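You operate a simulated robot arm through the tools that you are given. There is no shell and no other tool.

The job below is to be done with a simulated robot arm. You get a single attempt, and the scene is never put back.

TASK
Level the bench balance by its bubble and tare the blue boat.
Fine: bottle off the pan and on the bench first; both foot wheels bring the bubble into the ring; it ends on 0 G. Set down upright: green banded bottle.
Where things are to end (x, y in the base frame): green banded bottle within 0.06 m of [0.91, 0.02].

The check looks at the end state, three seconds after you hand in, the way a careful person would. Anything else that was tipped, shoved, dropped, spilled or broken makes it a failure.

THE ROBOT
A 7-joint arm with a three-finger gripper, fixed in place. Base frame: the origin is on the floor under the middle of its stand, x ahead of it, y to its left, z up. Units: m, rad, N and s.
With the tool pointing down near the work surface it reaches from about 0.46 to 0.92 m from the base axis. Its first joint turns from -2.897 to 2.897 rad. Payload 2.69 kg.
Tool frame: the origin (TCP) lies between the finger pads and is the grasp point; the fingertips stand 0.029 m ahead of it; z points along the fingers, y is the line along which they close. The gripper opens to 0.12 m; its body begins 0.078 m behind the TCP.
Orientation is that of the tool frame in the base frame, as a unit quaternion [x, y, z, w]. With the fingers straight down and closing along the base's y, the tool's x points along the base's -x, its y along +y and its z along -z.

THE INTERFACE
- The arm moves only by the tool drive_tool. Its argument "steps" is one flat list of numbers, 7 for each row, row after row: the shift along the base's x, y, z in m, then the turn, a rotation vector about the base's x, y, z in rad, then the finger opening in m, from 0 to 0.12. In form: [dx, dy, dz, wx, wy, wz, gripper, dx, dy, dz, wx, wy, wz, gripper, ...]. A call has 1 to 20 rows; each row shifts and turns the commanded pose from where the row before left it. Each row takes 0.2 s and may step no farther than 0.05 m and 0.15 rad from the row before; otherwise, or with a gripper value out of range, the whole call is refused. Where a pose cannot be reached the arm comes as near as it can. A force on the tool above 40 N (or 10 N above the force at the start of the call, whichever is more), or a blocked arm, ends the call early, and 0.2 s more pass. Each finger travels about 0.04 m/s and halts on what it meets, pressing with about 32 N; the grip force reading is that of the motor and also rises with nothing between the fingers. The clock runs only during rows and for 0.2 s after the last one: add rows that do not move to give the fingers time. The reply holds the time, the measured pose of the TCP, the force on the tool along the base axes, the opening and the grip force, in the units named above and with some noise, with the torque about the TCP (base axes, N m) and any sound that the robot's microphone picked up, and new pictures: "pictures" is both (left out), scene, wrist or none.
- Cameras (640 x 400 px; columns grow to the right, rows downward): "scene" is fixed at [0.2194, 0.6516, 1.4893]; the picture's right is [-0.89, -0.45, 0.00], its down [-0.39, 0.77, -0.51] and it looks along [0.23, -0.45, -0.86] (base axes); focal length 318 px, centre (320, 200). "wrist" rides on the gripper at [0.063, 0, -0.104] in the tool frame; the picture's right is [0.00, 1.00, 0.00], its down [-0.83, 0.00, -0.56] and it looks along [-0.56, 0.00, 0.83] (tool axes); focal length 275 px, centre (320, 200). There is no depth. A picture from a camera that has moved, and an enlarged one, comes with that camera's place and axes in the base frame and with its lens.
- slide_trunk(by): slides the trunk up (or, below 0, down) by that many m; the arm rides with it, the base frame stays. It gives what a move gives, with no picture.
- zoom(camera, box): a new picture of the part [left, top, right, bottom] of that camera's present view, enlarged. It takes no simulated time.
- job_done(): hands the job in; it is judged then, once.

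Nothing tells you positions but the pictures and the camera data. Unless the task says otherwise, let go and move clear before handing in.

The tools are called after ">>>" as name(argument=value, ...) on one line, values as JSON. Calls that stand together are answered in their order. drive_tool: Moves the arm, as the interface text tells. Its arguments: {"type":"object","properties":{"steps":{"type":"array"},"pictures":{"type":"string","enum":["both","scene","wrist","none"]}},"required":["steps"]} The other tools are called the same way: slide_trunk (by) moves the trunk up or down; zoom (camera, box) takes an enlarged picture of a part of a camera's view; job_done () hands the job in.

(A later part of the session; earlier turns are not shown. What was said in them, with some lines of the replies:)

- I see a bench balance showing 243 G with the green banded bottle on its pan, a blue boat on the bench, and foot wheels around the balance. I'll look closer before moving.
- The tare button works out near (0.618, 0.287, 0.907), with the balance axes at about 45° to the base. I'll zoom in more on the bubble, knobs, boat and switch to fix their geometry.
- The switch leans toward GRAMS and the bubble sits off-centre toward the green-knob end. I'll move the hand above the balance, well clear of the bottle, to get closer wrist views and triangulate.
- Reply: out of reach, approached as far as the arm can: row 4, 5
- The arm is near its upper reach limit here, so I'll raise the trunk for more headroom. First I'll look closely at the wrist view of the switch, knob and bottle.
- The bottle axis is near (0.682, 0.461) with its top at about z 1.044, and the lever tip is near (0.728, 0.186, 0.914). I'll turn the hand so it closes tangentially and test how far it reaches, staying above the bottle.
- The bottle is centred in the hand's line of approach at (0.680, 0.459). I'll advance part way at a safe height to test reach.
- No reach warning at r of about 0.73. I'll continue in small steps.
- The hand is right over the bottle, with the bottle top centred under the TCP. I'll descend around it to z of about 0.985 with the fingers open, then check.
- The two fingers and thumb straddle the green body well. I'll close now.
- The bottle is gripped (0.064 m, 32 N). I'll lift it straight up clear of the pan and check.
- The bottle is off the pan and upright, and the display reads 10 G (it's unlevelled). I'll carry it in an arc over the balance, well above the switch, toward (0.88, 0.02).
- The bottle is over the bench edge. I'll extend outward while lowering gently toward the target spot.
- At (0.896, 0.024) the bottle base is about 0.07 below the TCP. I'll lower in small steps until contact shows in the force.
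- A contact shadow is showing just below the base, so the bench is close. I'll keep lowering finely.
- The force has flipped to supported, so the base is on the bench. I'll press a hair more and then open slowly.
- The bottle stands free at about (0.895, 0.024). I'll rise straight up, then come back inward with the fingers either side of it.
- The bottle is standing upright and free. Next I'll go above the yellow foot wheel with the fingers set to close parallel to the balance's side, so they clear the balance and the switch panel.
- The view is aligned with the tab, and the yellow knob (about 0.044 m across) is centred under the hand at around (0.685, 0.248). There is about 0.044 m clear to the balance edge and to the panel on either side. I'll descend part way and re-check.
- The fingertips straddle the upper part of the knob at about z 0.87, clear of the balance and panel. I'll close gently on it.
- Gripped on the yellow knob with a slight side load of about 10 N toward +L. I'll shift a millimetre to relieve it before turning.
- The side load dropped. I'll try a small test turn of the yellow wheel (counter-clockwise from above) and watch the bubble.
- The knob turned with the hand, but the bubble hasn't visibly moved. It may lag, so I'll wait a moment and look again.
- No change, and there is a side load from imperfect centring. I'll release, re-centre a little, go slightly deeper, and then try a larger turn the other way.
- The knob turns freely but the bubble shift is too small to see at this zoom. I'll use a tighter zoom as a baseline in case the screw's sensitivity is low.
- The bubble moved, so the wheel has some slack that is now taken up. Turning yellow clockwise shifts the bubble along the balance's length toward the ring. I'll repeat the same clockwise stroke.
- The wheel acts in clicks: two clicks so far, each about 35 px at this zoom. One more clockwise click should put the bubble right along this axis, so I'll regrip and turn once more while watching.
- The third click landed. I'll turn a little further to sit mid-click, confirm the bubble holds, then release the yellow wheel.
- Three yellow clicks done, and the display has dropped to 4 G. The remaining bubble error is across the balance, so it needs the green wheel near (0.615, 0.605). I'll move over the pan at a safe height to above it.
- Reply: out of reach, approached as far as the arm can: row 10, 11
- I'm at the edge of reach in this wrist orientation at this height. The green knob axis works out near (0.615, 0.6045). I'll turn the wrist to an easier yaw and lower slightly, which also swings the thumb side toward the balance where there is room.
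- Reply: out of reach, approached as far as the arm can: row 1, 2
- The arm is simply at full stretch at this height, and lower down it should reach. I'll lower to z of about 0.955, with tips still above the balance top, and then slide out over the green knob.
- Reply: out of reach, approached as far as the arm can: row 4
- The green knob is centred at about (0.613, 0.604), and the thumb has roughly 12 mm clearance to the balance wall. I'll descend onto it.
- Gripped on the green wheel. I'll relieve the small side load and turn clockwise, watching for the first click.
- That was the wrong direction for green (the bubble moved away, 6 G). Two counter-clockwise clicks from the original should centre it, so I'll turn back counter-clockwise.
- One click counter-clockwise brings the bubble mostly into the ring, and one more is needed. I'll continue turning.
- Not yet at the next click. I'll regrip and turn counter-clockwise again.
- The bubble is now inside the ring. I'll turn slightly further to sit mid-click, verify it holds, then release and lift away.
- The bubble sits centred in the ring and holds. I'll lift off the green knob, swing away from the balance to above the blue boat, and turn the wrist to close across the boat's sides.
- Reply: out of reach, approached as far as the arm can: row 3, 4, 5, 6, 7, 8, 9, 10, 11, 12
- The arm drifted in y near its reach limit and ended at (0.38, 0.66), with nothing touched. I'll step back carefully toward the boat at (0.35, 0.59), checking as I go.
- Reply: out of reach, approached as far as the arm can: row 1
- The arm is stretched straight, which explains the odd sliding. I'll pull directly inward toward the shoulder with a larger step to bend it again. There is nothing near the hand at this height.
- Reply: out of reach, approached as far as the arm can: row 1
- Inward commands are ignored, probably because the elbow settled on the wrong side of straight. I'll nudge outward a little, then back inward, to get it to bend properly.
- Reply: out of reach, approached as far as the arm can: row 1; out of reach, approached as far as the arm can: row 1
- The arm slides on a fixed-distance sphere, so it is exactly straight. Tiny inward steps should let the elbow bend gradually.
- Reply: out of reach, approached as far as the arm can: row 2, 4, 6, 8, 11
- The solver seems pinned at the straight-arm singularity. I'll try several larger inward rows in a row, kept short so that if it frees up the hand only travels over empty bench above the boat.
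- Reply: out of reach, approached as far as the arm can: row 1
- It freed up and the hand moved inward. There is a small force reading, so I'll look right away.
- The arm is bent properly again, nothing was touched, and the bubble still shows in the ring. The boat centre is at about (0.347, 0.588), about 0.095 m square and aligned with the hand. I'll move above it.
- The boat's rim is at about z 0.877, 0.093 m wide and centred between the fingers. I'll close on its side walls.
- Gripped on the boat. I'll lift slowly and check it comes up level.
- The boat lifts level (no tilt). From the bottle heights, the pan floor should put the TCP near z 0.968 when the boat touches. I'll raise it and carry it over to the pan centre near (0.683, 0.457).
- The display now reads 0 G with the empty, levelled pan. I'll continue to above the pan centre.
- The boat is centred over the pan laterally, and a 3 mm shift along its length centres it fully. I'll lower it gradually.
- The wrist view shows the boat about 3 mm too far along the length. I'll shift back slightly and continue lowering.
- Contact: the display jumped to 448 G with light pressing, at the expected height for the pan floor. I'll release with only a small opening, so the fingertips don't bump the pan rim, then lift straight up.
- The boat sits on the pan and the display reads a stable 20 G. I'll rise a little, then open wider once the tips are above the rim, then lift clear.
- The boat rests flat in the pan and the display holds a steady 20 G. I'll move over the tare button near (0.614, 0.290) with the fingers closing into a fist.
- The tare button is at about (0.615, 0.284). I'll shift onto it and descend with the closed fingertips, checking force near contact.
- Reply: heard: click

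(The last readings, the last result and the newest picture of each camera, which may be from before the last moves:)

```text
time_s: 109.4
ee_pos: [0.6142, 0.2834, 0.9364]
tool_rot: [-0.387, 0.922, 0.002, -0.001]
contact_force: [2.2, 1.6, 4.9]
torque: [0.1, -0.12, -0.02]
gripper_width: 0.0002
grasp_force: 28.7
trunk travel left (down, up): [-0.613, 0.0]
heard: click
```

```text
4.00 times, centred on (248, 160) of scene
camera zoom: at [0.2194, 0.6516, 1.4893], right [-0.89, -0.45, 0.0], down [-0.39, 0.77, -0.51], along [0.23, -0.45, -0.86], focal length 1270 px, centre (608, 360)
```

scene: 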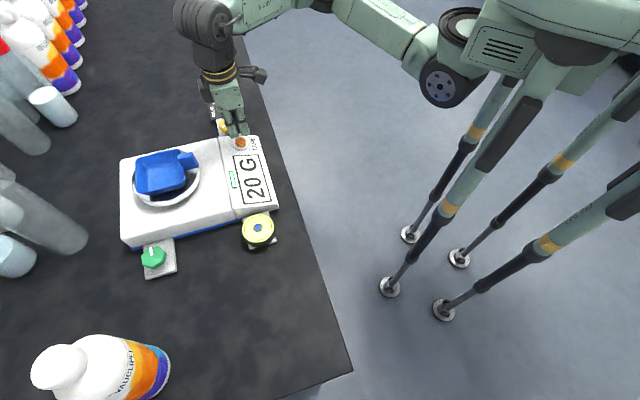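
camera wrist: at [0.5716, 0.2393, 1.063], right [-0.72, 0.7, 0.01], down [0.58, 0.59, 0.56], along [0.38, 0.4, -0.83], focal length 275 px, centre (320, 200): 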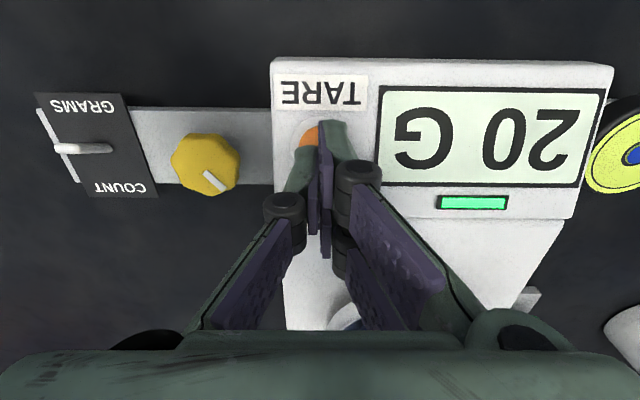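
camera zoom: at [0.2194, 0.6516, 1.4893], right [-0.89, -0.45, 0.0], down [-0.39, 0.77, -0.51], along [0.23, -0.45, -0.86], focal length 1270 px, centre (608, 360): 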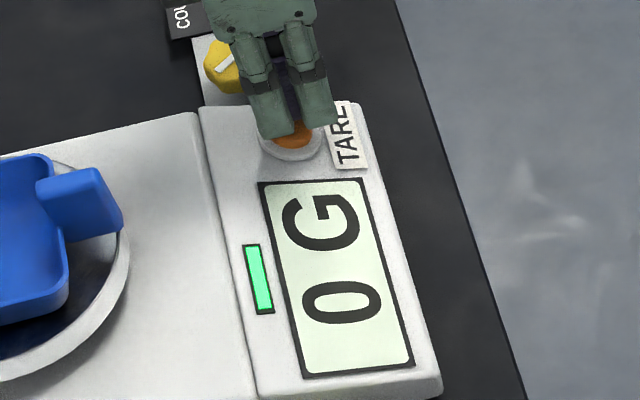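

There was a click, and the display now reads 0 G with the boat on the pan. I'll lift straight up off the button and move clear.

>>> drive_tool(steps=[0, 0, 0.01, 0, 0, 0, 0.0, 0, 0, 0.02, 0, 0, 0, 0.0, 0, 0, 0.03, 0, 0, 0, 0.0, 0, 0, 0.03, 0, 0, 0, 0.0, -0.03, -0.01, 0.02, 0, 0, 0, 0.0, -0.04, -0.01, 0, 0, 0, 0, 0.02, -0.04, -0.01, 0, 0, 0, 0, 0.04, -0.03, -0.01, 0, 0, 0, 0, 0.06, 0, 0, 0, 0, 0, 0, 0.06])

>>> zoom(camera="scene", box=[110, 90, 290, 250])

>>> zoom(camera="scene", box=[244, 220, 268, 235])

>>> zoom(camera="scene", box=[170, 10, 266, 80])

```text
time_s: 111.4
ee_pos: [0.4741, 0.2431, 1.0458]
tool_rot: [-0.387, 0.922, 0.002, -0.001]
contact_force: [-0.3, 0.3, 0.7]
torque: [-0.01, 0.0, 0.0]
gripper_width: 0.0602
grasp_force: 0.1
trunk travel left (down, up): [-0.613, 0.0]
camera wrist: at [0.4306, 0.1974, 1.1503], right [-0.72, 0.7, 0.01], down [0.58, 0.59, 0.56], along [0.38, 0.4, -0.83], focal length 275 px, centre (320, 200)
```

scene: 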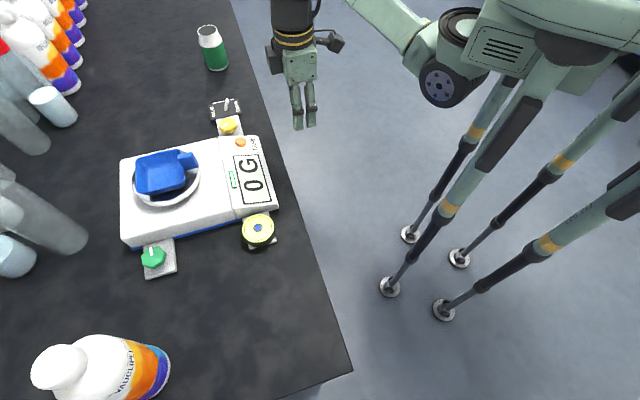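
wrist: 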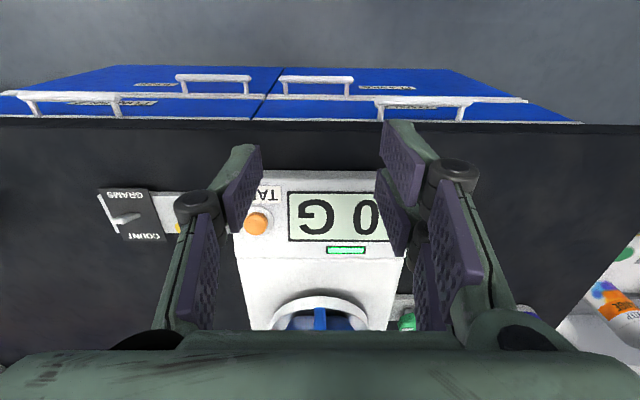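

```text
2.50 times, centred on (200, 170) of scene
camera zoom: at [0.2194, 0.6516, 1.4893], right [-0.89, -0.45, 0.0], down [-0.39, 0.77, -0.51], along [0.23, -0.45, -0.86], focal length 794 px, centre (620, 275)
```

zoom: 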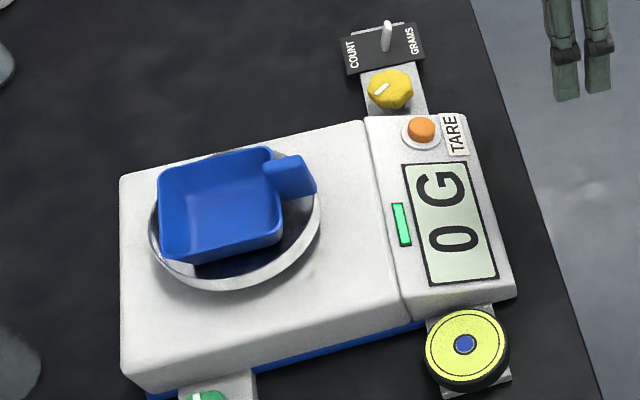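

```text
16.00 times, centred on (256, 228) of scene
camera zoom: at [0.2194, 0.6516, 1.4893], right [-0.89, -0.45, 0.0], down [-0.39, 0.77, -0.51], along [0.23, -0.45, -0.86], focal length 5080 px, centre (1344, -240)
```

zoom: 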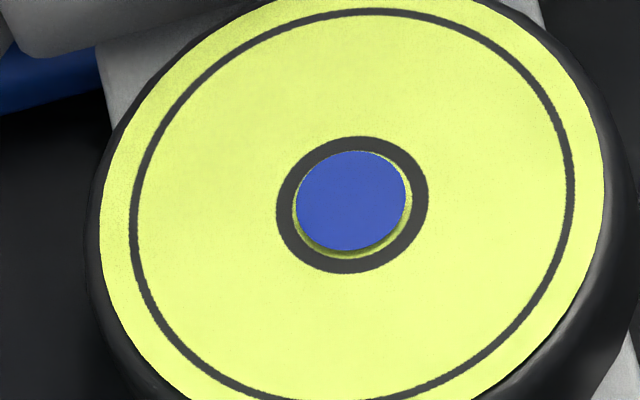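

```text
5.71 times, centred on (218, 45) of scene
camera zoom: at [0.2194, 0.6516, 1.4893], right [-0.89, -0.45, 0.0], down [-0.39, 0.77, -0.51], along [0.23, -0.45, -0.86], focal length 1814 px, centre (903, 1086)
```

zoom: 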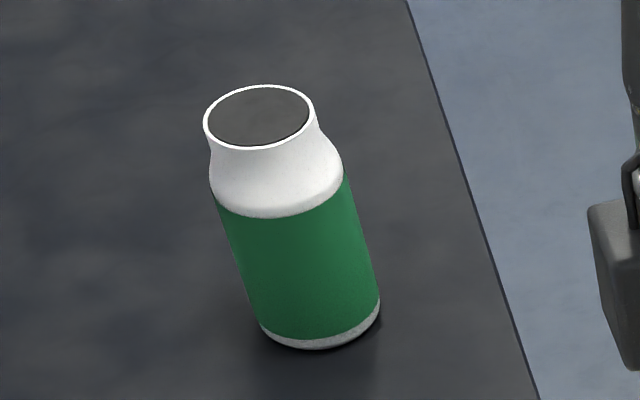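

Everything checks out: the green-banded bottle stands upright near (0.895, 0.024), inside its target circle. The bubble is centred in the ring, the boat sits on the pan, and the display reads a stable 0 G with the switch still on GRAMS. The arm is clear, so I'm handing in.

>>> job_done()

```text
The job is handed in.
```

The job is handed in: the balance is level by its bubble, and it reads a steady 0 G with the blue boat on the pan.

- **Bottle:** the green-banded bottle came off the pan first. It stands upright on the bench at about (0.895, 0.024), roughly 0.02 m from the target centre.
- **Levelling:** three clicks clockwise on the yellow foot wheel and two counter-clockwise on the green one brought the bubble into the ring. It stayed there through the rest of the work. I turned green one click the wrong way first, then reversed it.
- **Tare:** the boat showed 20 G on the pan. One press of the tare button clicked and brought the display to 0 G, with the switch still on GRAMS.

The one unplanned moment was on the way from the green wheel to the boat. The arm stretched straight at the edge of its reach and drifted off its path above the bench. The pictures show nothing touched or moved by it, and the final view shows everything else in place with the arm clear.
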